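You operate a simulated robot arm through the tools that you are given. There is no shell and no other tool. Be economical: measure what you need, move in short steps, check, and stop when the job is done.

You run a simulated two-armed robot. Do the job below in one go: nothing can be reset, and whatever is moved stays where it is left.

JOB
Take the lid off the jar that says "ONE" on the top of the cream cabinet and lay it down there.

Only the result counts: the job must be done as asked and must still hold three seconds after the hand-in. Knocking over, shifting, dropping, spilling or breaking anything else fails it. A push-on lid holds only when it is set on centred and level and pressed home; a screw cap is set on level and turned clockwise until tight.

ROBOT AND FRAMES
Two 7-joint arms with two-finger parallel grippers on one trunk, on a base that drives. Base frame: it is fixed to the floor where the robot stands at the start and does not move with it; the origin is under the middle of the robot, x ahead of it, y to its left, z up; the surface under the hand at the start is at about z = 930. Readings come in mm, rad, newtons and seconds.
The left shoulder is at the start at [62, 196, 1179], the right one opposite. With the tool pointing down near the work surface each hand reaches from about 300 to 720 mm from the robot's upright axis, wherever it stands, measured 20 degrees to its own side. Payload 1.57 kg a hand.
The tool frame of a hand sits at the grasp point between the pads (the TCP): z along the fingers, y along the line on which they close. The tips reach 30 mm beyond it. Largest opening 110 mm; finger width 24, thickness 12; the body of the gripper, 48 by 112 mm, starts 78 mm behind the TCP.
Orientation is that of the tool frame in the base frame, as a unit quaternion [w, x, y, z]. With the fingers straight down and closing along the base's y, the tool's x points along the base's -x, its y along +y and its z along -z.

CONTROLS
- The arms move only by the tool play_rows. It takes "left_moves", "right_moves" or both (then of equal length, played together; a hand with none holds still); each is a list that holds one entry, the list of rows, each a list of 7 numbers: the turn, a rotation vector about the tool's x, y, z in rad, then the shift along the tool's x, y, z in cm, then the gripper command, from -1 (fully open) to 1 (shut), values between in proportion. In form: [[[rx, ry, rz, x, y, z, claw], ...]]. A call has 1 to 12 rows; each row shifts and turns the commanded pose from where the row before left it, along the tool's axes as they then stand. Each row takes 0.2 s and may step no farther than 50 mm and 0.15 rad from the row before; otherwise, or with a gripper value out of range, the whole call is refused. A pose out of reach is approached as far as the arm can. The call stops where the force on the tool passes 40 N (or 10 N more than at its start, if that is more) or the arm is blocked; 0.2 s more then pass. Each finger travels about 72 mm/s and halts on what it meets, pressing with about 29 N; the grip force reading is that of the motor and also rises with nothing between the fingers. The clock runs only during rows and for 0.2 s after the last one: add rows that do not move to give the fingers time. It gives the time, the measured TCP pose, the force on the tool (base axes), the opening and the grip force at its end, in the units of the frame above (readings bear some noise), with the torque about the TCP (base axes, N m) and any sound that the robot's microphone picked up.
- Cameras (640 x 400 px; columns grow to the right, rows downward): "scene" is now at [108.3, -32.3, 1769.5]; the picture's right is [-0.21, -0.98, -0.00], its down [-0.73, 0.16, -0.66] and it looks along [0.65, -0.14, -0.75] (base axes); focal length 293 px, centre (320, 200). "left" rides on the left gripper at [70, -16, -141] in its tool frame; the picture's right is [0.23, 0.97, 0.00], its down [-0.85, 0.20, -0.48] and it looks along [-0.47, 0.11, 0.88] (tool axes); focal length 222 px, centre (320, 200). "right" rides on the right gripper at [70, 16, -141] in its tool frame; the picture's right is [-0.23, 0.97, 0.00], its down [-0.85, -0.20, -0.48] and it looks along [-0.47, -0.11, 0.88] (tool axes); focal length 222 px, centre (320, 200). There is no depth. A picture from a camera that has moved, and an enlarged one, comes with that camera's place and axes in the base frame and with its lens. The place of the scene camera against the robot may be out by one fixed shift of up to 18 mm in any direction.
- get_image(camera): a new picture of that camera. It takes no simulated time.
- raise_lower(by): slides the trunk up (or, below 0, down) by that many mm; the arms and the scene camera ride with it, the base frame stays. It gives what a move gives, with no picture.
- base_move(legs): drives the robot by 1 to 6 legs, each [ahead, left, turn to the left] in mm, mm and rad, along the robot's own axes; the way and the turn of a leg run together, so that a leg with both is an arc; at most 1500 mm and 3.142 rad a leg. The arms and the cameras ride along, it lands a little off, and it stops where it bumps. It gives what a move gives.
- head_to(pan, tilt): turns the head with the scene camera to pan (to the left, within 1.501 rad either way) and tilt (down, from -0.506 to 1.204), counted from straight ahead of the robot. It gives what a move gives.
- enlarge(camera, box): a new picture of the part [left, top, right, bottom] of that camera's present view, enlarged. It takes no simulated time.
- hand_in(): hands the job in; it is judged then, once.

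Go step by step. Nothing tells you exact positions but the pictures and the camera data: compare them with the known pose of the tool, close in by small moves and look again before you grip or let go. The budget is 120 turns and 92 pictures, counting those below and the enlarged ones. Unless the task says otherwise, let go and move clear before handing in, and close with one line.

The tools are called after ">>>" as a command line: name --argument value ..., lists and objects as JSON in quotes. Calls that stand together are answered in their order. play_rows: Moves the arms, as the interface text tells. Its arguments: {"type":"object","properties":{"left_moves":{"type":"array"},"right_moves":{"type":"array"}},"required":[]} The other tools are called the same way: raise_lower (by) slides the trunk up or down; base_move (legs) drives the base; head_to (pan, tilt) turns the head that bears the scene camera; get_image (camera) takes a picture; enlarge (camera, box) takes an enlarged picture of a part of a camera's view; hand_in () hands the job in.

At the start:

```text
clock: 0.0
left_tcp_pos: [447.3, 54.5, 1239.8]
left_orientation: [-0.001, 0.0, 1.0, 0.0]
left_force: [0.2, -0.2, 0.6]
left_moment: [0.0, -0.04, -0.03]
left_gripper_width: 110.1
left_gripper_force: 0.0
right_tcp_pos: [362.9, -265.9, 1290.9]
right_orientation: [-0.001, 0.0, 1.0, 0.0]
right_force: [0.4, 0.7, 0.0]
right_moment: [0.02, 0.03, 0.02]
right_gripper_width: 110.3
right_gripper_force: 0.1
trunk travel left (down, up): [-775.0, 215.0]
robot x, y, heading: [0.2, -3.4, -0.0]
head pan, tilt: [-0.209, 0.846]
```

scene: 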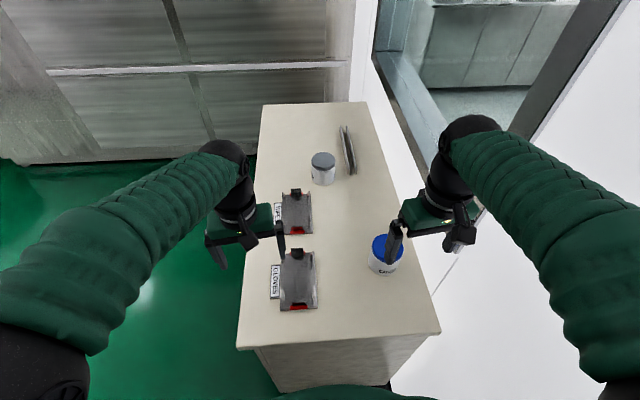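
right: 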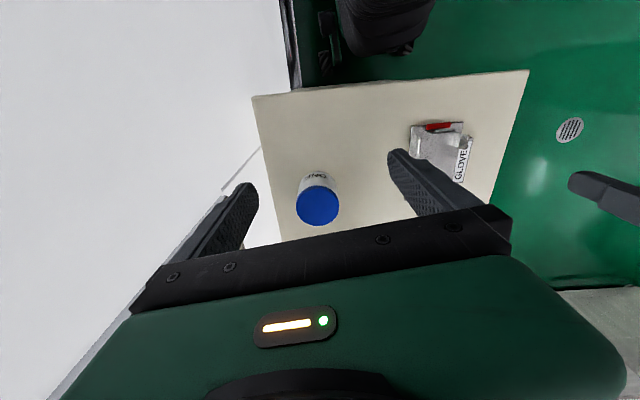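
left: 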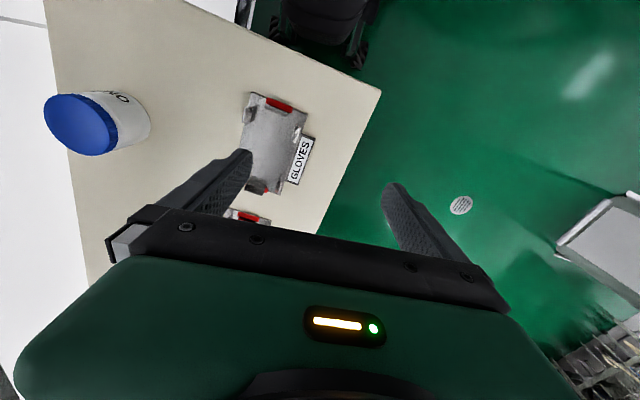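

I see a blue-lidded jar close by and a grey-lidded jar farther off on the cream cabinet. I'll read the labels first.

>>> enlarge --camera "scene" --box '[340, 210, 440, 290]'

>>> enlarge --camera "scene" --box '[280, 110, 400, 210]'

>>> enlarge --camera "right" --box '[270, 150, 370, 240]'

```text
5.00 times, centred on (390, 250) of scene
camera zoom: at [108.3, -32.3, 1769.5], right [-0.21, -0.98, 0.0], down [-0.73, 0.16, -0.66], along [0.65, -0.14, -0.75], focal length 1464 px, centre (-30, -50)
```

zoom: 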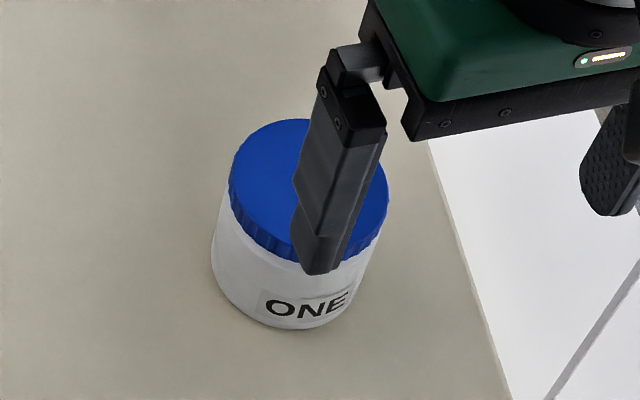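

```text
4.00 times, centred on (340, 160) of scene
camera zoom: at [108.3, -32.3, 1769.5], right [-0.21, -0.98, 0.0], down [-0.73, 0.16, -0.66], along [0.65, -0.14, -0.75], focal length 1171 px, centre (240, 360)
```

zoom: 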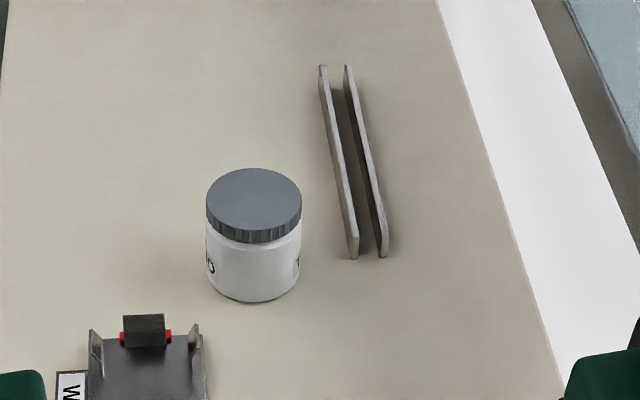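

```text
4.44 times, centred on (320, 195) of right
camera zoom: at [293.5, -250.4, 1431.1], right [0.23, 0.97, 0.0], down [0.86, -0.2, 0.48], along [0.47, -0.11, -0.88], focal length 987 px, centre (320, 222)
```

zoom: 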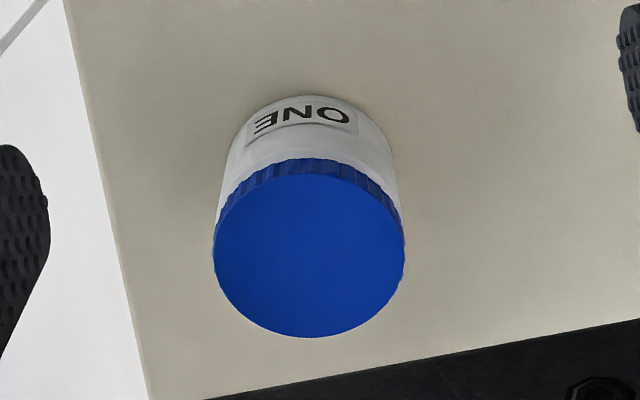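

The blue-lidded jar is "ONE". I take its lid top to be at about (529, -315, 1020) and roughly 93 mm across. I'll move the right hand above it for a better look.

>>> play_rows --right_moves '[[[0, 0, 0, -3, -0.8, 0, -1], [0, 0, 0, -3, -0.8, 0, -1], [0, 0, 0, -3, -0.8, 0, -1], [0, 0, 0, -3, -0.8, 1, -1], [0, 0, 0, 0, 0, 1, -1]]]'

>>> get_image --camera "right"

>>> get_image --camera "scene"

```text
clock: 1.2
left_tcp_pos: [446.6, 54.2, 1240.5]
left_orientation: [-0.001, 0.0, 1.0, 0.0]
left_force: [-0.2, -0.1, 0.6]
left_moment: [-0.03, -0.02, -0.01]
left_gripper_width: 110.2
left_gripper_force: 0.0
right_tcp_pos: [481.8, -298.6, 1270.9]
right_orientation: [-0.001, 0.0, 1.0, 0.0]
right_force: [-0.4, -0.1, -0.2]
right_moment: [0.04, 0.01, -0.01]
right_gripper_width: 110.0
right_gripper_force: 0.0
trunk travel left (down, up): [-775.0, 215.0]
robot x, y, heading: [3.0, 2.5, -0.001]
head pan, tilt: [-0.209, 0.846]
```

```text
85 pictures are left
camera right: at [413.0, -281.8, 1411.8], right [0.23, 0.97, 0.0], down [0.86, -0.2, 0.48], along [0.47, -0.11, -0.88], focal length 222 px, centre (320, 200)
```

right: 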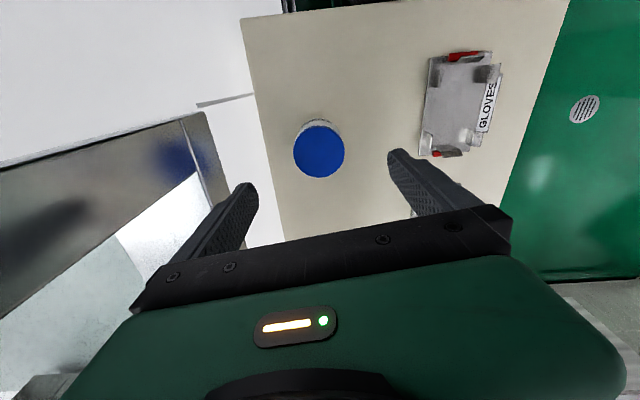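

```text
84 pictures are left
camera scene: at [110.2, -32.8, 1769.4], right [-0.21, -0.98, 0.0], down [-0.73, 0.16, -0.66], along [0.65, -0.14, -0.75], focal length 293 px, centre (320, 200)
```

scene: 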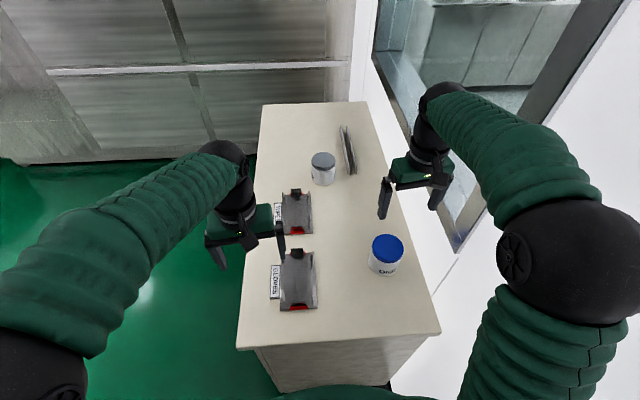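

The lid now comes out near (509, -306), z about 1055. I'll refine that with an enlarged view.

>>> enlarge --camera "right" --box '[280, 110, 360, 190]'

>>> enlarge --camera "scene" --box '[350, 220, 430, 290]'

>>> enlarge --camera "left" --box '[30, 70, 190, 170]'

```text
5.00 times, centred on (320, 150) of right
camera zoom: at [413.0, -281.8, 1411.8], right [0.23, 0.97, 0.0], down [0.86, -0.2, 0.48], along [0.47, -0.11, -0.88], focal length 1111 px, centre (320, 450)
```

zoom: 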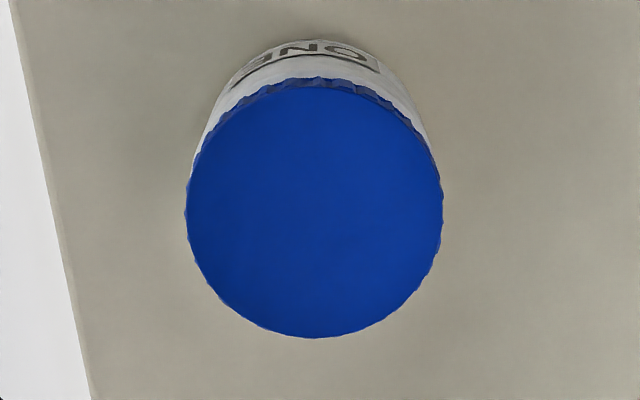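

```text
5.71 times, centred on (390, 255) of scene
camera zoom: at [110.2, -32.8, 1769.4], right [-0.21, -0.98, 0.0], down [-0.73, 0.16, -0.66], along [0.65, -0.14, -0.75], focal length 1674 px, centre (-80, -114)
```

zoom: 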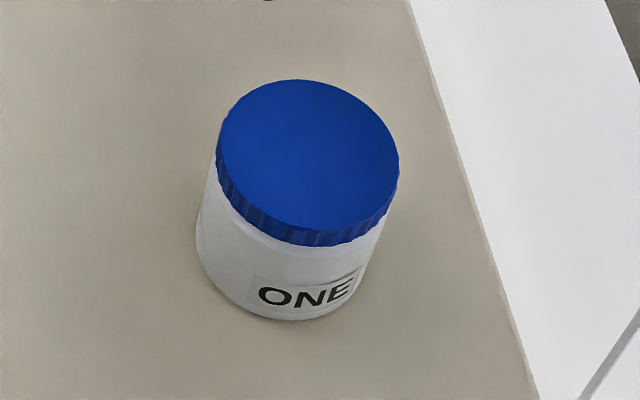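

```text
4.00 times, centred on (110, 120) of left
camera zoom: at [378.6, 37.5, 1381.3], right [-0.23, 0.97, 0.0], down [0.86, 0.2, 0.48], along [0.47, 0.11, -0.88], focal length 888 px, centre (1160, 520)
```

zoom: 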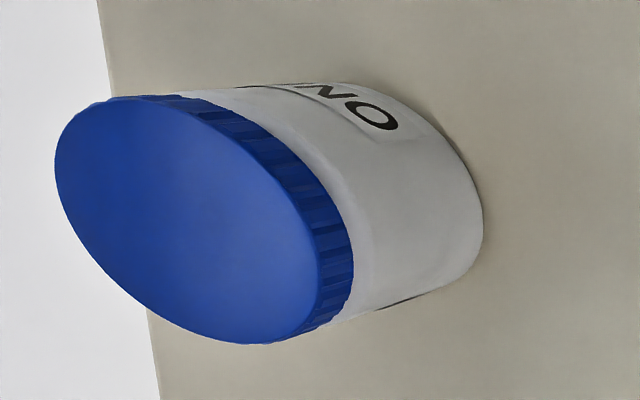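

Triangulating with both wrist cameras puts the lid top at about (524, -310, 1025), 90 mm across and ribbed, so probably a screw cap. Before working there I'll check what stands to the right of the cabinet.

>>> head_to --pan -0.75 --tilt 0.7

>>> get_image --camera "scene"

```text
clock: 2.2
left_tcp_pos: [447.2, 53.3, 1240.9]
left_orientation: [-0.001, 0.001, 1.0, 0.0]
left_force: [0.0, -0.1, 0.9]
left_moment: [0.0, 0.0, -0.01]
left_gripper_width: 110.0
left_gripper_force: 0.1
right_tcp_pos: [480.0, -298.1, 1270.7]
right_orientation: [0.0, 0.0, 1.0, -0.001]
right_force: [0.1, 0.0, -0.5]
right_moment: [-0.01, -0.01, 0.0]
right_gripper_width: 110.0
right_gripper_force: 0.1
trunk travel left (down, up): [-775.0, 215.0]
robot x, y, heading: [-0.4, 0.3, 0.001]
head pan, tilt: [-0.75, 0.7]
```

```text
80 pictures are left
camera scene: at [94.4, -74.2, 1781.4], right [-0.68, -0.73, 0.0], down [-0.47, 0.44, -0.76], along [0.56, -0.52, -0.65], focal length 293 px, centre (320, 200)
```

scene: 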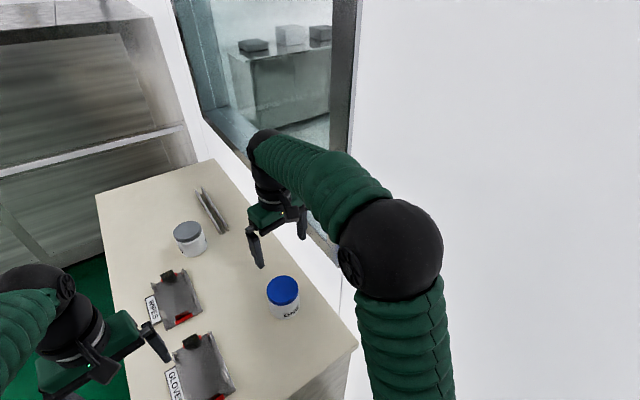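

A wall runs along the cabinet's right side at about y = -440, and the right elbow is close to it. I'll drive 90 mm left for room and look again.

>>> base_move --legs '[[0, 90, 0]]'

>>> get_image --camera "scene"

```text
clock: 3.3
left_tcp_pos: [446.9, 104.7, 1240.5]
left_orientation: [-0.001, 0.003, 1.0, 0.013]
left_force: [-0.4, -1.2, -0.8]
left_moment: [0.17, -0.04, -0.06]
left_gripper_width: 110.0
left_gripper_force: 0.1
right_tcp_pos: [482.7, -248.5, 1263.0]
right_orientation: [0.0, 0.002, 1.0, 0.013]
right_force: [-0.6, -1.0, -1.0]
right_moment: [0.12, -0.02, -0.01]
right_gripper_width: 110.0
right_gripper_force: 0.1
trunk travel left (down, up): [-775.0, 215.0]
robot x, y, heading: [1.0, 85.7, 0.003]
head pan, tilt: [-0.75, 0.7]
```

```text
79 pictures are left
camera scene: at [95.9, -30.0, 1779.5], right [-0.68, -0.73, -0.02], down [-0.47, 0.46, -0.75], along [0.56, -0.51, -0.66], focal length 293 px, centre (320, 200)
```

scene: 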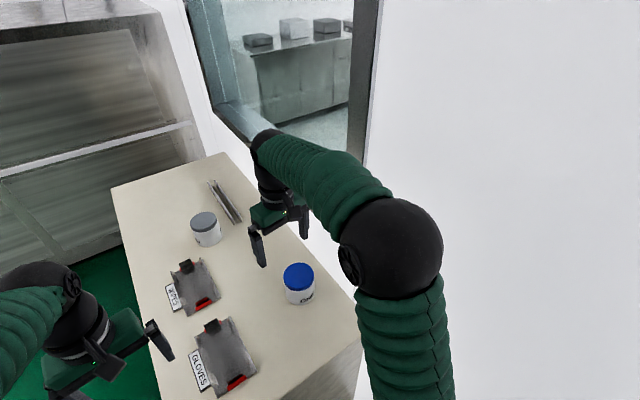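

The readings look unsettled, so I'll wait a moment and read again.

>>> play_rows --right_moves '[[[0, 0, 0, 0, 0, 0, -1], [0, 0, 0, 0, 0, 0, -1], [0, 0, 0, 0, 0, 0, -1]]]'

>>> get_image --camera "right"

>>> head_to --pan -0.5 --tilt 0.8

>>> get_image --camera "scene"

```text
clock: 4.1
left_tcp_pos: [445.2, 114.8, 1241.1]
left_orientation: [-0.001, 0.003, 1.0, 0.005]
left_force: [0.8, -0.6, -0.2]
left_moment: [0.06, -0.04, -0.01]
left_gripper_width: 109.9
left_gripper_force: 0.0
right_tcp_pos: [480.8, -237.0, 1266.7]
right_orientation: [-0.001, 0.005, 1.0, 0.006]
right_force: [0.7, -0.1, -0.3]
right_moment: [0.1, -0.03, -0.02]
right_gripper_width: 109.8
right_gripper_force: 0.1
trunk travel left (down, up): [-775.0, 215.0]
robot x, y, heading: [1.6, 80.3, -0.0]
head pan, tilt: [-0.75, 0.7]
```

```text
78 pictures are left
camera right: at [411.8, -222.3, 1407.5], right [0.24, 0.97, 0.01], down [0.85, -0.21, 0.47], along [0.46, -0.1, -0.88], focal length 222 px, centre (320, 200)
```

right: 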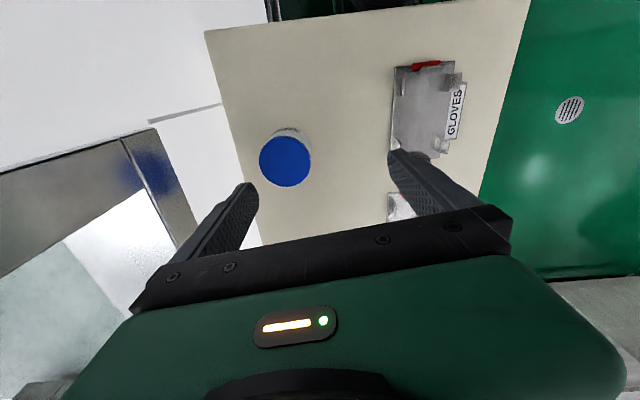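

```text
clock: 4.8
left_tcp_pos: [443.6, 133.0, 1241.2]
left_orientation: [-0.001, 0.003, 1.0, 0.0]
left_force: [-0.5, -0.1, 0.0]
left_moment: [-0.02, 0.0, 0.01]
left_gripper_width: 110.0
left_gripper_force: 0.0
right_tcp_pos: [481.1, -219.6, 1270.0]
right_orientation: [-0.001, 0.002, 1.0, 0.0]
right_force: [0.3, 0.1, -0.5]
right_moment: [-0.01, 0.02, -0.02]
right_gripper_width: 110.1
right_gripper_force: 0.1
trunk travel left (down, up): [-775.0, 215.0]
robot x, y, heading: [2.5, 81.5, 0.004]
head pan, tilt: [-0.499, 0.799]
```

```text
77 pictures are left
camera scene: at [104.1, 37.0, 1773.3], right [-0.48, -0.88, 0.0], down [-0.63, 0.34, -0.7], along [0.61, -0.34, -0.72], focal length 293 px, centre (320, 200)
```

scene: 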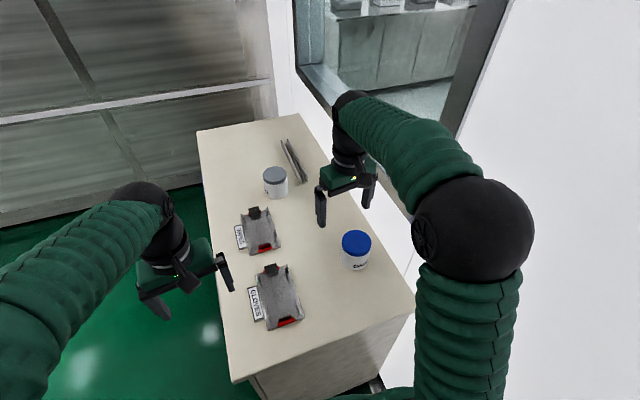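

The robot has settled. I'll move the right hand to about (524, -310, 1150), above the lid.

>>> play_rows --right_moves '[[[0, 0, 0, -1, -2.2, 0, -1], [0, 0, 0, -1, -2.3, 1, -1], [0, 0, 0, -1, -2.3, 2, -1], [0, 0, 0, -1.3, -2.3, 3, -1], [0, 0, 0, 0, 0, 3, -1], [0, 0, 0, 0, 0, 3, -1], [0, 0, 0, 0, 0, 0, -1]]]'

>>> get_image --camera "right"

>>> get_image --camera "scene"

```text
clock: 6.4
left_tcp_pos: [444.4, 141.5, 1240.4]
left_orientation: [-0.001, 0.003, 1.0, -0.002]
left_force: [0.0, 0.6, 0.7]
left_moment: [-0.07, 0.0, 0.0]
left_gripper_width: 109.8
left_gripper_force: 0.0
right_tcp_pos: [521.8, -304.6, 1151.9]
right_orientation: [0.0, 0.002, 1.0, -0.002]
right_force: [-1.1, -0.2, 0.5]
right_moment: [-0.05, -0.01, 0.0]
right_gripper_width: 109.7
right_gripper_force: 0.0
trunk travel left (down, up): [-775.0, 215.0]
robot x, y, heading: [-0.5, 86.1, 0.006]
head pan, tilt: [-0.499, 0.799]
```

```text
76 pictures are left
camera right: at [453.5, -286.3, 1292.5], right [0.23, 0.97, 0.0], down [0.85, -0.2, 0.48], along [0.46, -0.11, -0.88], focal length 222 px, centre (320, 200)
```

right: 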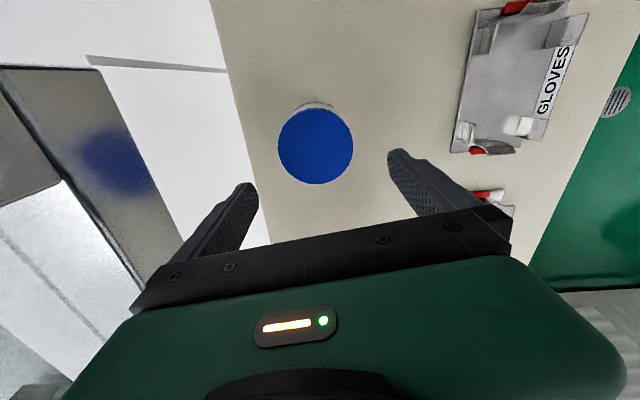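

```text
75 pictures are left
camera scene: at [103.9, 40.7, 1773.4], right [-0.48, -0.88, 0.01], down [-0.63, 0.34, -0.7], along [0.61, -0.34, -0.72], focal length 293 px, centre (320, 200)
```

scene: 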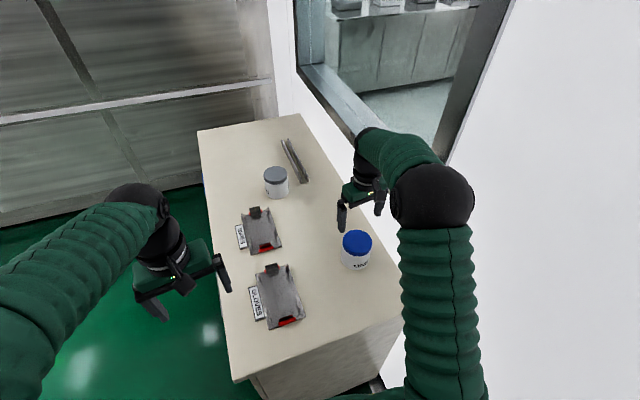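

The lid is under the hand at about (520.5, -308). I'll descend to z 1085, just above it, and recheck alignment.

>>> play_rows --right_moves '[[[0, 0, 0, 0, -0.3, 2, -1], [0, 0, 0, 0, 0, 2, -1], [0, 0, 0, 0, 0, 2.6, -1], [0, 0, 0, 0, 0, 0, -1], [0, 0, 0, 0, 0, 0, -1]]]'

>>> get_image --camera "right"

>>> enlarge --camera "scene" --box '[310, 150, 430, 280]'

```text
clock: 7.6
left_tcp_pos: [443.9, 128.8, 1241.1]
left_orientation: [0.0, 0.002, 1.0, 0.003]
left_force: [0.0, -0.2, -0.8]
left_moment: [0.02, 0.01, 0.02]
left_gripper_width: 110.1
left_gripper_force: 0.1
right_tcp_pos: [521.6, -317.7, 1082.3]
right_orientation: [0.0, 0.003, 1.0, 0.002]
right_force: [0.8, -0.7, 0.0]
right_moment: [0.01, 0.0, -0.01]
right_gripper_width: 110.2
right_gripper_force: 0.0
trunk travel left (down, up): [-775.0, 215.0]
robot x, y, heading: [-0.6, 81.7, 0.006]
head pan, tilt: [-0.499, 0.799]
```

```text
74 pictures are left
camera right: at [453.6, -301.1, 1223.4], right [0.23, 0.97, 0.01], down [0.85, -0.21, 0.48], along [0.47, -0.11, -0.88], focal length 222 px, centre (320, 200)
```

right: 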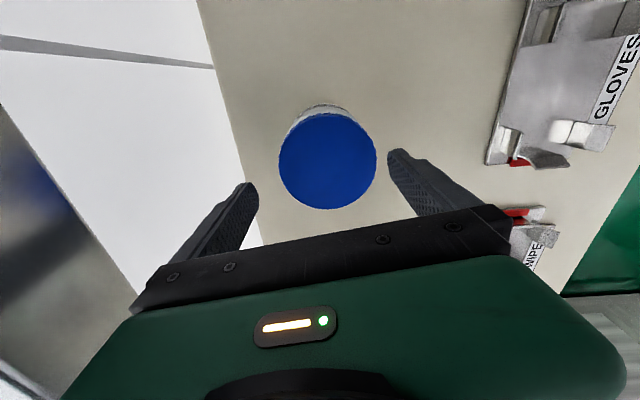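

```text
3.08 times, centred on (370, 215) of scene
camera zoom: at [103.7, 22.5, 1773.0], right [-0.48, -0.88, 0.0], down [-0.63, 0.35, -0.69], along [0.61, -0.33, -0.72], focal length 901 px, centre (166, 154)
```

zoom: 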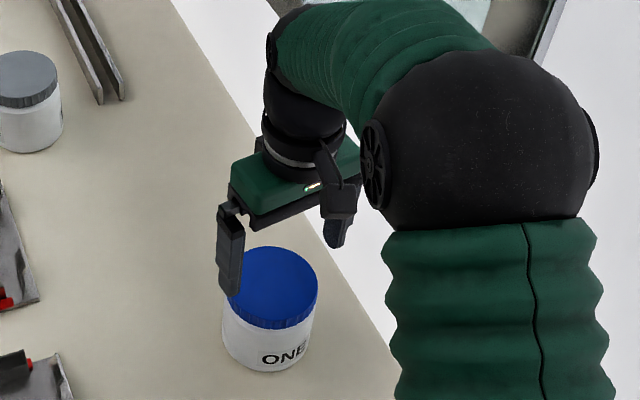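

The whole robot still sways after the drive. I'll wait until it's still before going closer.

>>> play_rows --right_moves '[[[0, 0, 0, 0, 0, 0, -1], [0, 0, 0, 0, 0, 0, -1], [0, 0, 0, 0, 0, 0, -1], [0, 0, 0, 0, 0, 0, -1], [0, 0, 0, 0, 0, 0, -1], [0, 0, 0, 0, 0, 0, -1], [0, 0, 0, 0, 0, 0, -1], [0, 0, 0, 0, 0, 0, -1], [0, 0, 0, 0, 0, 0, -1], [0, 0, 0, 0, 0, 0, -1]]]'

>>> play_rows --right_moves '[[[0, 0, 0, 0, 0, 0, -1], [0, 0, 0, 0, 0, 0, -1], [0, 0, 0, 0, 0, 0, -1]]]'

>>> play_rows --right_moves '[[[0, 0, 0, 0, 0, 0, -1], [0, 0, 0, 0, 0, 0, -1], [0, 0, 0, 0, 0, 0, -1]]]'

>>> get_image --camera "right"

```text
clock: 9.8
left_tcp_pos: [444.6, 132.6, 1239.6]
left_orientation: [-0.001, 0.001, 1.0, 0.002]
left_force: [-0.1, 0.5, -0.7]
left_moment: [-0.01, 0.0, -0.01]
left_gripper_width: 110.2
left_gripper_force: 0.0
right_tcp_pos: [523.5, -313.2, 1082.6]
right_orientation: [-0.001, 0.001, 1.0, 0.002]
right_force: [-0.2, 0.1, 1.2]
right_moment: [0.03, 0.01, 0.0]
right_gripper_width: 110.1
right_gripper_force: 0.0
trunk travel left (down, up): [-775.0, 215.0]
robot x, y, heading: [-0.3, 83.0, -0.003]
head pan, tilt: [-0.499, 0.799]
```

```text
clock: 10.6
left_tcp_pos: [443.5, 132.7, 1241.0]
left_orientation: [-0.001, 0.002, 1.0, 0.002]
left_force: [-0.7, -1.2, -0.3]
left_moment: [-0.02, -0.04, 0.0]
left_gripper_width: 110.1
left_gripper_force: 0.0
right_tcp_pos: [523.0, -313.1, 1082.4]
right_orientation: [0.0, 0.001, 1.0, 0.002]
right_force: [0.2, 0.1, -0.2]
right_moment: [-0.02, 0.01, -0.02]
right_gripper_width: 109.9
right_gripper_force: 0.0
trunk travel left (down, up): [-775.0, 215.0]
robot x, y, heading: [-1.4, 82.1, 0.001]
head pan, tilt: [-0.499, 0.799]
```

```text
clock: 11.4
left_tcp_pos: [443.9, 132.3, 1241.6]
left_orientation: [0.0, 0.002, 1.0, 0.002]
left_force: [-0.1, -0.5, 0.1]
left_moment: [0.0, -0.04, 0.01]
left_gripper_width: 109.9
left_gripper_force: 0.1
right_tcp_pos: [523.1, -312.6, 1083.6]
right_orientation: [0.0, 0.002, 1.0, 0.002]
right_force: [-0.2, 0.2, 0.2]
right_moment: [-0.02, 0.01, 0.0]
right_gripper_width: 109.8
right_gripper_force: 0.0
trunk travel left (down, up): [-775.0, 215.0]
robot x, y, heading: [-2.3, 80.2, 0.001]
head pan, tilt: [-0.499, 0.799]
```

```text
72 pictures are left
camera right: at [453.9, -296.9, 1224.6], right [0.23, 0.97, 0.0], down [0.85, -0.2, 0.48], along [0.47, -0.11, -0.88], focal length 222 px, centre (320, 200)
```

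right: 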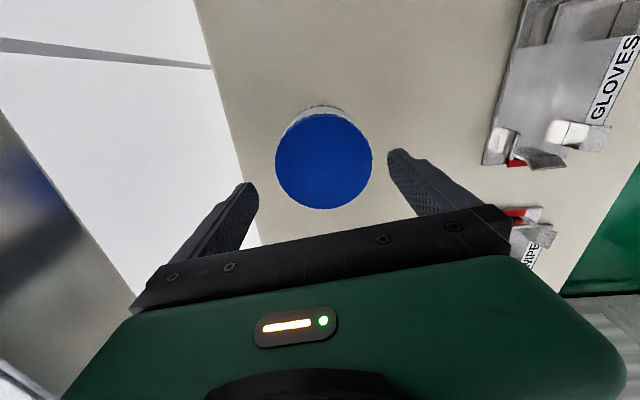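

It has settled: TCP at (523, -313), lid at about (522, -309). I'll centre the hand and pre-turn it 0.9 rad clockwise, so there's travel for unscrewing counter-clockwise.

>>> play_rows --right_moves '[[[0, 0, 0, 0.1, 0.35, 0, -1], [0, 0, 0.15, 0, 0, 0, -1], [0, 0, 0.15, 0, 0, 0, -1], [0, 0, 0.15, 0, 0, 0, -1], [0, 0, 0.15, 0, 0, 0, -1], [0, 0, 0.15, 0, 0, 0, -1], [0, 0, 0.15, 0, 0, 0, -1], [0, 0, 0, 0, 0, 0, -1], [0, 0, 0, 0, 0, 0, -1]]]'

>>> get_image --camera "right"

>>> get_image --camera "scene"

```text
clock: 13.4
left_tcp_pos: [445.3, 131.6, 1239.8]
left_orientation: [0.0, 0.003, 1.0, 0.002]
left_force: [0.3, -0.1, 1.1]
left_moment: [0.0, 0.03, 0.01]
left_gripper_width: 109.8
left_gripper_force: 0.1
right_tcp_pos: [521.2, -308.9, 1082.5]
right_orientation: [-0.001, 0.437, 0.899, 0.001]
right_force: [0.4, 0.1, -0.3]
right_moment: [0.02, -0.02, 0.01]
right_gripper_width: 110.0
right_gripper_force: 0.1
trunk travel left (down, up): [-775.0, 215.0]
robot x, y, heading: [2.2, 84.6, 0.005]
head pan, tilt: [-0.499, 0.799]
```

```text
71 pictures are left
camera right: at [492.2, -245.1, 1224.9], right [0.91, 0.42, 0.0], down [0.37, -0.8, 0.48], along [0.2, -0.43, -0.88], focal length 222 px, centre (320, 200)
```

right: 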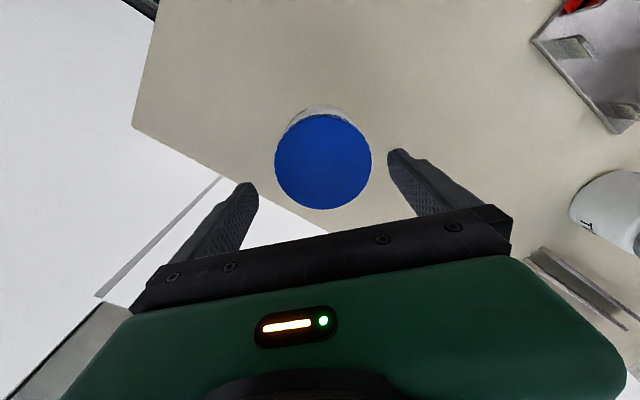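

```text
70 pictures are left
camera scene: at [104.0, 28.0, 1773.1], right [-0.48, -0.88, 0.0], down [-0.63, 0.34, -0.7], along [0.61, -0.33, -0.72], focal length 293 px, centre (320, 200)
```

scene: 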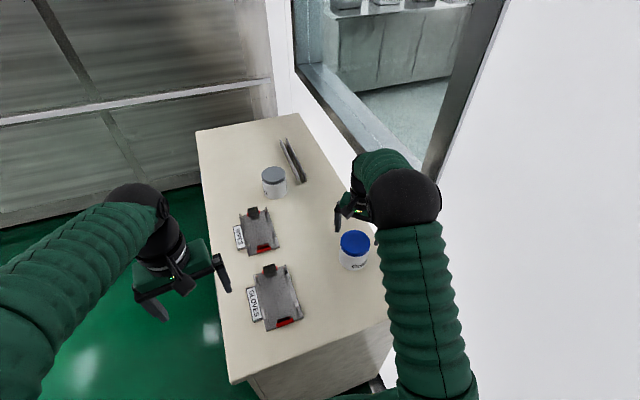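

The lid appears about 2–4 mm off toward the tool's +y. I'll nudge by that, descend to just above the lid and recheck.

>>> play_rows --right_moves '[[[0, 0, 0, -0.05, 0.25, 0, -1], [0, 0, 0, 0, 0, 1, -1], [0, 0, 0, 0, 0, 1, -1], [0, 0, 0, 0, 0, 0, -1]]]'

>>> get_image --camera "right"

>>> enlarge --camera "scene" --box '[310, 160, 410, 280]'

```text
clock: 14.4
left_tcp_pos: [444.7, 131.6, 1241.4]
left_orientation: [0.0, 0.003, 1.0, 0.002]
left_force: [0.0, 1.1, -0.2]
left_moment: [0.02, 0.03, 0.02]
left_gripper_width: 109.9
left_gripper_force: 0.1
right_tcp_pos: [524.3, -309.2, 1064.6]
right_orientation: [-0.002, 0.437, 0.9, 0.002]
right_force: [-0.5, 0.6, -0.1]
right_moment: [-0.02, -0.02, -0.04]
right_gripper_width: 109.9
right_gripper_force: 0.1
trunk travel left (down, up): [-775.0, 215.0]
robot x, y, heading: [-1.2, 83.6, 0.0]
head pan, tilt: [-0.499, 0.799]
```

```text
69 pictures are left
camera right: at [494.8, -244.0, 1205.7], right [0.91, 0.42, 0.0], down [0.37, -0.8, 0.48], along [0.2, -0.43, -0.88], focal length 222 px, centre (320, 200)
```

right: 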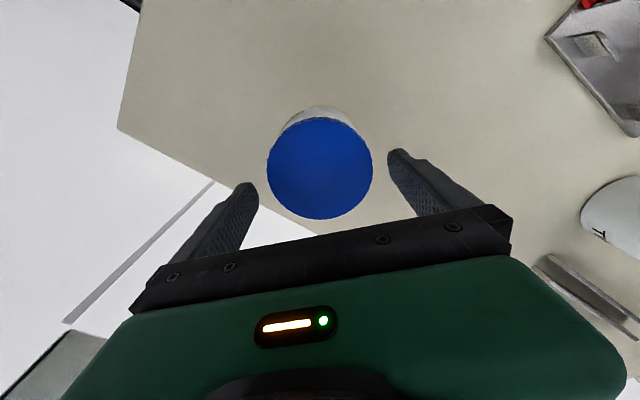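

```text
3.33 times, centred on (360, 220) of scene
camera zoom: at [103.8, 28.1, 1773.2], right [-0.48, -0.88, 0.0], down [-0.63, 0.34, -0.7], along [0.61, -0.33, -0.72], focal length 976 px, centre (187, 133)
```

zoom: 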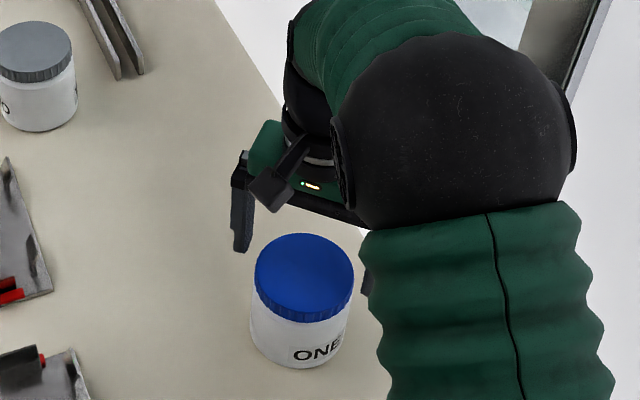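

The lid is nearly centred, with about 1.5 mm left along the tool's y. I'll nudge it and lower the fingers around the lid.

>>> play_rows --right_moves '[[[0, 0, 0, 0.05, 0.15, 0.5, -1], [0, 0, 0, 0, 0, 0.7, -1], [0, 0, 0, 0, 0, 0.7, -1], [0, 0, 0, 0, 0, 0.5, -1], [0, 0, 0, 0, 0, 0, -1]]]'

>>> get_image --camera "right"

>>> enlarge --camera "scene" --box '[310, 180, 410, 280]'

```text
clock: 15.6
left_tcp_pos: [444.0, 131.4, 1241.6]
left_orientation: [0.0, 0.003, 1.0, 0.001]
left_force: [-0.3, 0.6, -0.2]
left_moment: [-0.01, -0.01, -0.02]
left_gripper_width: 109.7
left_gripper_force: 0.1
right_tcp_pos: [524.8, -306.8, 1039.5]
right_orientation: [-0.001, 0.437, 0.9, 0.001]
right_force: [-0.6, -0.6, 0.0]
right_moment: [0.04, 0.0, 0.03]
right_gripper_width: 110.3
right_gripper_force: 0.0
trunk travel left (down, up): [-775.0, 215.0]
robot x, y, heading: [-1.5, 83.1, -0.002]
head pan, tilt: [-0.499, 0.799]
```

```text
67 pictures are left
camera right: at [495.5, -242.4, 1180.8], right [0.91, 0.42, 0.0], down [0.37, -0.8, 0.48], along [0.2, -0.43, -0.88], focal length 222 px, centre (320, 200)
```

right: 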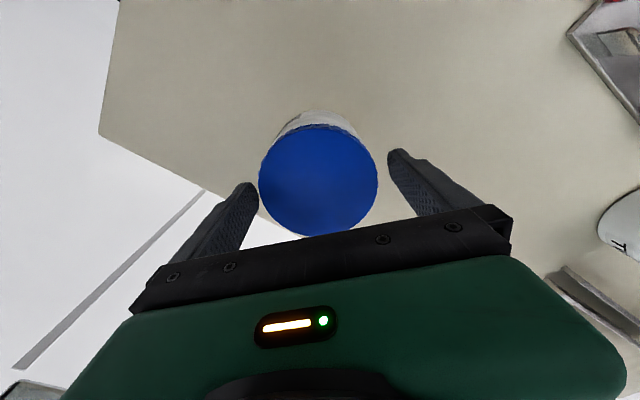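

```text
4.00 times, centred on (360, 230) of scene
camera zoom: at [104.0, 28.1, 1773.1], right [-0.48, -0.88, 0.0], down [-0.63, 0.34, -0.7], along [0.61, -0.33, -0.72], focal length 1171 px, centre (160, 80)
```

zoom: 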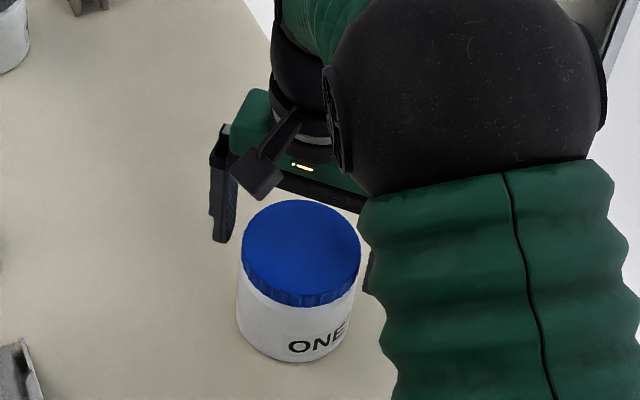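

The fingers straddle the lid with tips at about z 1010. I'll make a small centring correction, lower 4 mm and close gently.

>>> play_rows --right_moves '[[[0, 0, 0, 0, -0.15, 0.4, -1], [0, 0, 0, 0, 0, 0, -1], [0, 0, 0, 0, 0, 0, -0.7], [0, 0, 0, 0, 0, 0, -0.62], [0, 0, 0, 0, 0, 0, -0.5], [0, 0, 0, 0, 0, 0, 0], [0, 0, 0, 0, 0, 0, 1], [0, 0, 0, 0, 0, 0, 1]]]'

>>> get_image --camera "right"

>>> enlarge --camera "scene" --box '[310, 180, 410, 280]'

```text
clock: 17.4
left_tcp_pos: [444.0, 131.5, 1241.4]
left_orientation: [0.0, 0.003, 1.0, 0.001]
left_force: [0.1, -0.5, 0.6]
left_moment: [-0.01, -0.01, 0.01]
left_gripper_width: 110.1
left_gripper_force: 0.1
right_tcp_pos: [524.5, -307.9, 1035.5]
right_orientation: [-0.001, 0.437, 0.9, 0.001]
right_force: [-0.7, -0.1, 0.3]
right_moment: [-0.02, 0.02, 0.01]
right_gripper_width: 88.9
right_gripper_force: 28.8
trunk travel left (down, up): [-775.0, 215.0]
robot x, y, heading: [1.7, 80.8, 0.003]
head pan, tilt: [-0.499, 0.799]
```

```text
65 pictures are left
camera right: at [494.2, -243.5, 1176.8], right [0.91, 0.42, 0.0], down [0.37, -0.8, 0.48], along [0.2, -0.43, -0.88], focal length 222 px, centre (320, 200)
```

right: 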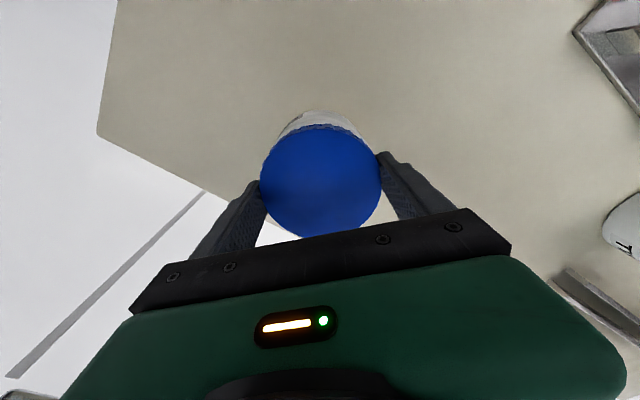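

```text
4.00 times, centred on (360, 230) of scene
camera zoom: at [103.8, 28.0, 1773.1], right [-0.48, -0.88, 0.0], down [-0.63, 0.34, -0.7], along [0.61, -0.33, -0.72], focal length 1171 px, centre (160, 80)
```

zoom: 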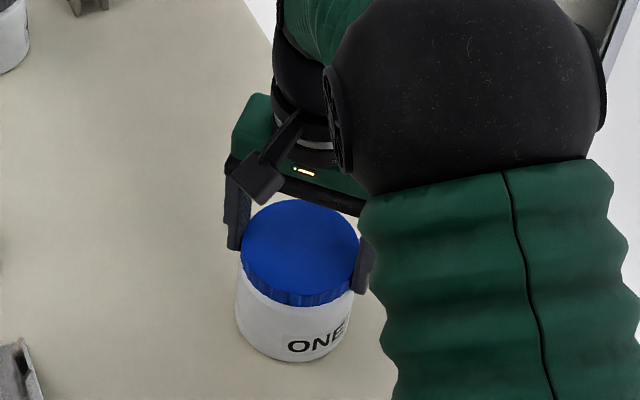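

I have the lid gripped at 89 mm and the jar hasn't moved. I'll press down lightly, turn a little counter-clockwise and read the torque.

>>> play_rows --right_moves '[[[0, 0, 0, 0, 0, 0.2, 1], [0, 0, 0, 0, 0, 0.2, 1], [0, 0, -0.05, 0, 0, 0, 1]]]'

>>> enlarge --camera "scene" --box '[310, 180, 410, 280]'

```text
clock: 18.2
left_tcp_pos: [443.0, 135.2, 1241.8]
left_orientation: [0.0, 0.002, 1.0, 0.0]
left_force: [-0.5, 0.3, 1.2]
left_moment: [0.0, 0.0, -0.02]
left_gripper_width: 110.0
left_gripper_force: 0.1
right_tcp_pos: [524.2, -306.8, 1034.8]
right_orientation: [0.003, 0.414, 0.91, 0.0]
right_force: [4.7, -0.7, 25.8]
right_moment: [0.25, 0.27, -0.19]
right_gripper_width: 89.1
right_gripper_force: 29.6
trunk travel left (down, up): [-775.0, 215.0]
robot x, y, heading: [0.2, 80.8, 0.005]
head pan, tilt: [-0.499, 0.799]
```

```text
4.00 times, centred on (360, 230) of scene
camera zoom: at [100.4, 32.4, 1773.9], right [-0.48, -0.88, 0.0], down [-0.63, 0.34, -0.7], along [0.61, -0.33, -0.72], focal length 1171 px, centre (160, 80)
```

zoom: 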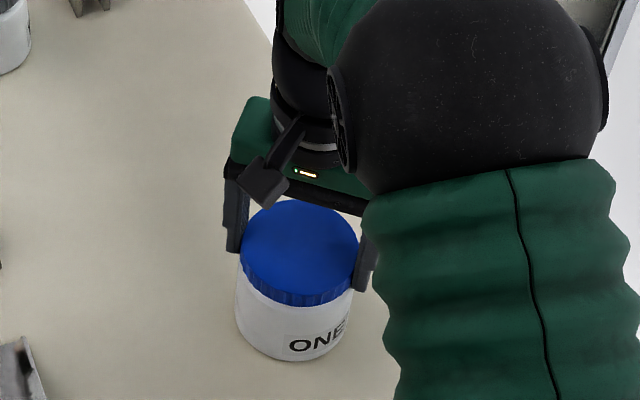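

There's a 26 N press and 0.19 N m of torque, and the label hasn't moved. I'll turn further.

>>> play_rows --right_moves '[[[0, 0, -0.05, 0, 0, 0, 1], [0, 0, -0.05, 0, 0, 0, 1], [0, 0, -0.05, 0, 0, 0, 1]]]'

>>> enlarge --camera "scene" --box '[310, 180, 410, 280]'

```text
clock: 19.0
left_tcp_pos: [442.8, 136.1, 1241.8]
left_orientation: [-0.001, 0.003, 1.0, 0.0]
left_force: [-0.3, 0.2, 0.7]
left_moment: [0.0, 0.04, 0.01]
left_gripper_width: 109.9
left_gripper_force: 0.1
right_tcp_pos: [523.2, -305.9, 1034.7]
right_orientation: [0.002, 0.345, 0.939, -0.001]
right_force: [8.2, -2.9, 31.4]
right_moment: [-0.16, -0.31, -0.14]
right_gripper_width: 89.5
right_gripper_force: 29.2
trunk travel left (down, up): [-775.0, 215.0]
robot x, y, heading: [2.1, 84.5, 0.005]
head pan, tilt: [-0.499, 0.799]
```

```text
4.00 times, centred on (360, 230) of scene
camera zoom: at [100.2, 32.7, 1773.7], right [-0.48, -0.88, 0.0], down [-0.63, 0.34, -0.7], along [0.61, -0.33, -0.72], focal length 1171 px, centre (160, 80)
```

zoom: 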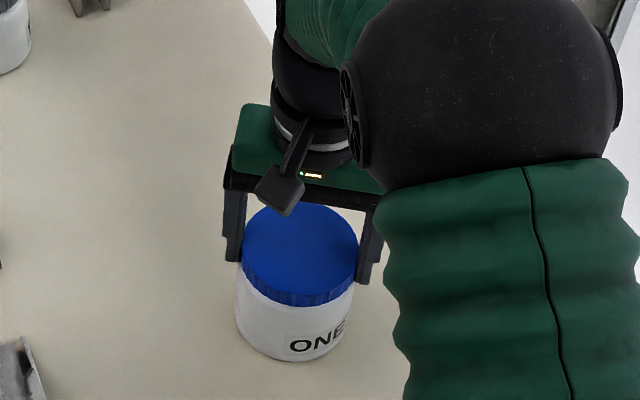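

The jar's label stays put while the hand has turned 0.2 rad at low torque, so the lid is turning. I'll ease the press and keep turning.

>>> play_rows --right_moves '[[[0, 0, -0.1, 0, 0, -0.15, 1], [0, 0, -0.1, 0, 0, 0, 1], [0, 0, -0.1, 0, 0, 0, 1], [0, 0, -0.1, 0, 0, 0, 1], [0, 0, 0, 0, 0, 0, 1]]]'

>>> enlarge --camera "scene" --box '[310, 180, 410, 280]'

>>> get_image --camera "right"

```text
clock: 20.2
left_tcp_pos: [443.4, 133.1, 1242.6]
left_orientation: [0.0, 0.003, 1.0, 0.001]
left_force: [-0.9, -0.2, -0.5]
left_moment: [-0.02, -0.03, 0.01]
left_gripper_width: 110.0
left_gripper_force: 0.1
right_tcp_pos: [522.7, -306.4, 1035.0]
right_orientation: [0.0, 0.151, 0.989, 0.0]
right_force: [5.4, -1.6, 19.0]
right_moment: [-0.13, -0.18, 0.03]
right_gripper_width: 89.1
right_gripper_force: 28.8
trunk travel left (down, up): [-775.0, 215.0]
robot x, y, heading: [2.7, 83.9, 0.004]
head pan, tilt: [-0.499, 0.799]
```

```text
4.00 times, centred on (360, 230) of scene
camera zoom: at [101.8, 30.9, 1773.4], right [-0.48, -0.88, 0.0], down [-0.63, 0.34, -0.7], along [0.61, -0.33, -0.72], focal length 1171 px, centre (160, 80)
```

zoom: 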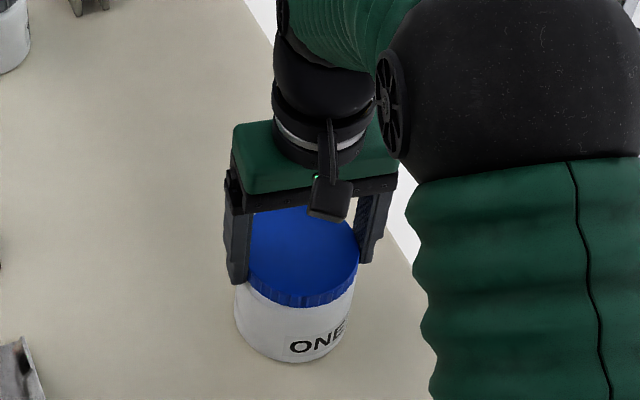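

```text
60 pictures are left
camera right: at [461.4, -270.9, 1175.5], right [0.51, 0.86, 0.0], down [0.76, -0.45, 0.48], along [0.41, -0.24, -0.88], focal length 222 px, centre (320, 200)
```

right: 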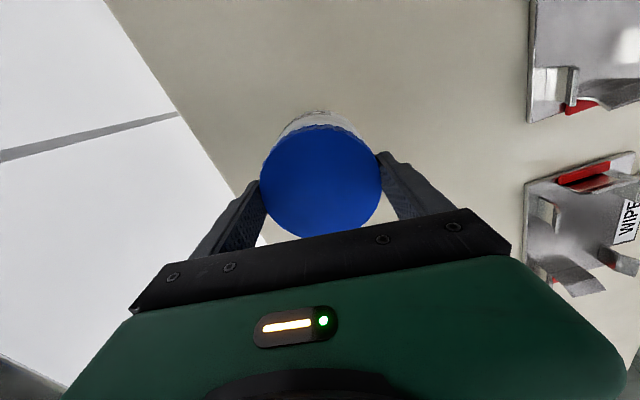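

The lid has turned 0.6 rad and the jar is still steady. I'll continue, watching the elbow against the wall.

>>> play_rows --right_moves '[[[0, 0, -0.1, 0, 0, -0.05, 1], [0, 0, -0.1, 0, 0, 0, 1], [0, 0, -0.1, 0, 0, -0.05, 1], [0, 0, -0.1, 0, 0, 0, 1], [0, 0, -0.1, 0, 0, 0, 1], [0, 0, -0.1, 0, 0, 0, 1], [0, 0, 0, 0, 0, 0, 1]]]'

>>> get_image --camera "scene"

>>> enlarge --camera "scene" --box '[310, 180, 410, 280]'

```text
clock: 21.8
left_tcp_pos: [444.2, 132.7, 1241.9]
left_orientation: [-0.001, 0.003, 1.0, 0.002]
left_force: [-0.1, -0.5, -0.8]
left_moment: [0.01, 0.0, -0.01]
left_gripper_width: 110.2
left_gripper_force: 0.0
right_tcp_pos: [521.8, -307.8, 1035.4]
right_orientation: [-0.001, -0.148, 0.989, 0.002]
right_force: [-0.9, -2.1, 8.7]
right_moment: [-0.4, 0.1, 0.0]
right_gripper_width: 89.2
right_gripper_force: 29.1
trunk travel left (down, up): [-775.0, 215.0]
robot x, y, heading: [-3.7, 83.3, 0.005]
head pan, tilt: [-0.499, 0.799]
```

```text
59 pictures are left
camera scene: at [101.8, 28.5, 1773.3], right [-0.48, -0.88, 0.0], down [-0.63, 0.34, -0.7], along [0.61, -0.33, -0.72], focal length 293 px, centre (320, 200)
```

scene: 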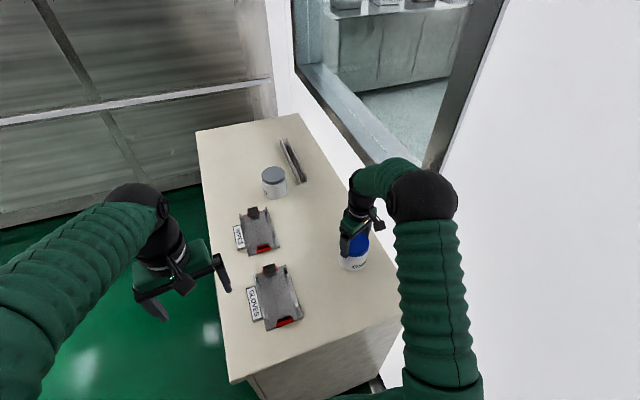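

```text
4.00 times, centred on (360, 230) of scene
camera zoom: at [101.8, 28.5, 1773.3], right [-0.48, -0.88, 0.0], down [-0.63, 0.34, -0.7], along [0.61, -0.33, -0.72], focal length 1171 px, centre (160, 80)
```

zoom: 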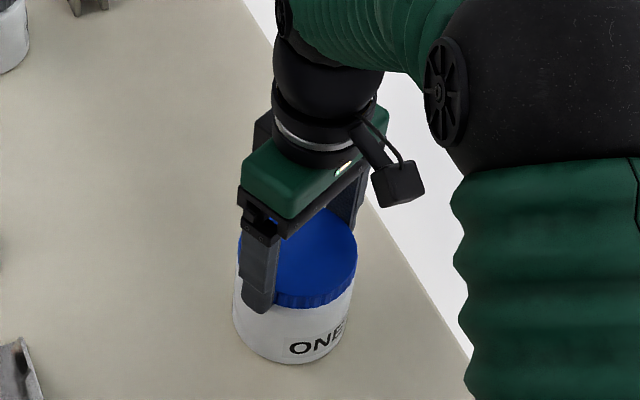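

The lid has turned 1.2 rad and the jar is still. I'll continue another 0.7 rad.

>>> play_rows --right_moves '[[[0, 0, -0.1, 0, 0, 0, 1], [0, 0, -0.1, 0, 0, 0, 1], [0, 0, -0.1, 0, 0, 0, 1], [0, 0, -0.1, 0, 0, 0, 1], [0, 0, -0.1, 0, 0, 0, 1], [0, 0, -0.1, 0, 0, 0, 1], [0, 0, -0.1, 0, 0, 0, 1], [0, 0, 0, 0, 0, 0, 1]]]'

>>> get_image --camera "scene"

>>> enlarge --camera "scene" --box '[310, 180, 410, 280]'

```text
clock: 23.6
left_tcp_pos: [444.1, 132.8, 1242.2]
left_orientation: [0.001, 0.003, 1.0, 0.0]
left_force: [0.1, 0.0, -0.3]
left_moment: [0.02, 0.01, -0.01]
left_gripper_width: 109.7
left_gripper_force: 0.0
right_tcp_pos: [523.7, -308.3, 1035.0]
right_orientation: [0.0, -0.479, 0.878, 0.001]
right_force: [1.0, -0.4, 4.8]
right_moment: [0.08, 0.04, 0.05]
right_gripper_width: 89.1
right_gripper_force: 29.2
trunk travel left (down, up): [-775.0, 215.0]
robot x, y, heading: [-1.4, 79.2, 0.003]
head pan, tilt: [-0.499, 0.799]
```

```text
57 pictures are left
camera scene: at [103.1, 28.7, 1773.2], right [-0.48, -0.88, 0.0], down [-0.63, 0.34, -0.7], along [0.61, -0.33, -0.72], focal length 293 px, centre (320, 200)
```

scene: 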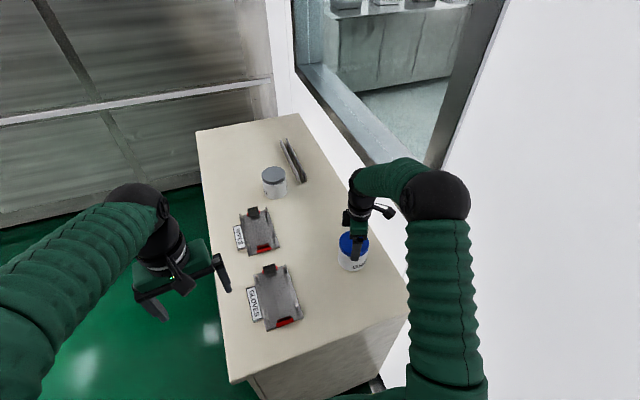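

```text
4.00 times, centred on (360, 230) of scene
camera zoom: at [103.1, 28.7, 1773.2], right [-0.48, -0.88, 0.0], down [-0.63, 0.34, -0.7], along [0.61, -0.33, -0.72], focal length 1171 px, centre (160, 80)
```

zoom: 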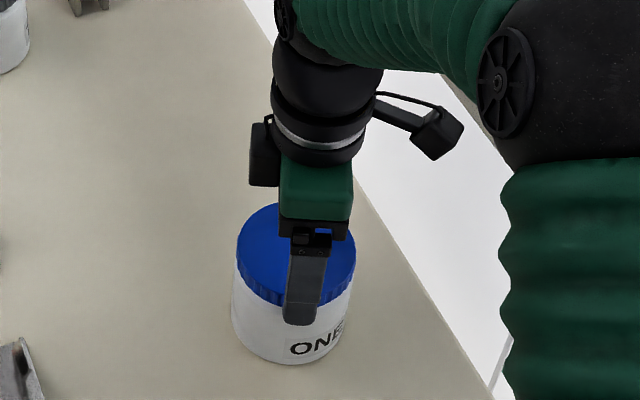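

After 1.9 rad there's no clear rise, so it may be a push-on lid. I'll test with a very gentle lift and watch the force.

>>> play_rows --right_moves '[[[0, 0, 0, 0, 0, -0.1, 1], [0, 0, 0, 0, 0, -0.1, 1], [0, 0, 0, 0, 0, 0, 1]]]'

>>> enlarge --camera "scene" --box '[310, 180, 410, 280]'

```text
clock: 24.4
left_tcp_pos: [445.1, 130.8, 1241.8]
left_orientation: [0.0, 0.003, 1.0, 0.002]
left_force: [0.0, -0.3, -0.7]
left_moment: [-0.01, -0.04, -0.01]
left_gripper_width: 109.9
left_gripper_force: 0.1
right_tcp_pos: [524.1, -310.2, 1036.4]
right_orientation: [0.0, -0.478, 0.878, 0.002]
right_force: [-0.6, -0.1, -1.7]
right_moment: [0.02, 0.03, 0.01]
right_gripper_width: 89.0
right_gripper_force: 29.0
trunk travel left (down, up): [-775.0, 215.0]
robot x, y, heading: [-2.7, 82.3, 0.001]
head pan, tilt: [-0.499, 0.799]
```

```text
4.00 times, centred on (360, 230) of scene
camera zoom: at [104.2, 27.2, 1773.1], right [-0.48, -0.88, 0.0], down [-0.63, 0.34, -0.69], along [0.61, -0.33, -0.72], focal length 1171 px, centre (160, 80)
```

zoom: 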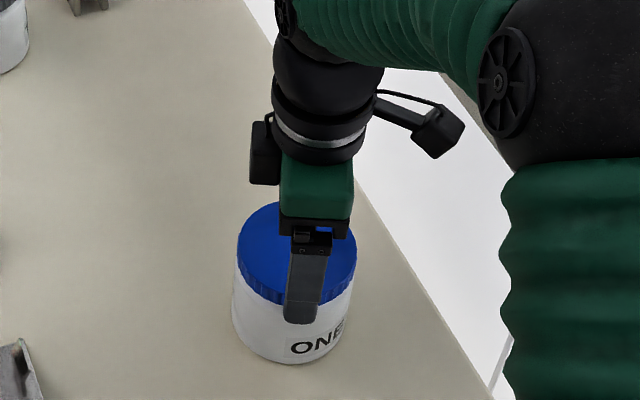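

>>> play_rows --right_moves '[[[0, 0, 0, 0, 0, -0.1, 1], [0, 0, 0, 0, 0, -0.1, 1], [0, 0, 0, 0, 0, 0, 1]]]'

>>> enlarge --camera "scene" --box '[310, 180, 410, 280]'

```text
clock: 25.2
left_tcp_pos: [443.9, 131.3, 1240.0]
left_orientation: [0.001, 0.002, 1.0, 0.001]
left_force: [-0.8, 0.0, 0.2]
left_moment: [0.04, 0.02, -0.01]
left_gripper_width: 110.1
left_gripper_force: 0.1
right_tcp_pos: [525.2, -310.3, 1038.3]
right_orientation: [0.001, -0.479, 0.878, 0.001]
right_force: [-0.7, -0.5, -1.0]
right_moment: [-0.01, 0.0, -0.02]
right_gripper_width: 89.1
right_gripper_force: 28.8
trunk travel left (down, up): [-775.0, 215.0]
robot x, y, heading: [2.0, 82.6, -0.0]
head pan, tilt: [-0.499, 0.799]
```

```text
4.00 times, centred on (360, 230) of scene
camera zoom: at [104.3, 27.5, 1773.1], right [-0.48, -0.88, 0.0], down [-0.63, 0.34, -0.7], along [0.61, -0.33, -0.72], focal length 1171 px, centre (160, 80)
```

zoom: 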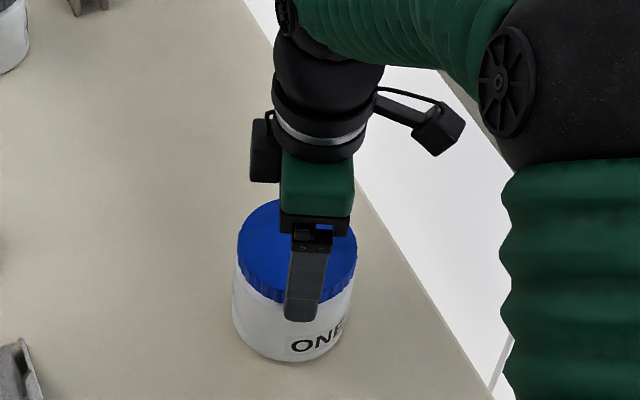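

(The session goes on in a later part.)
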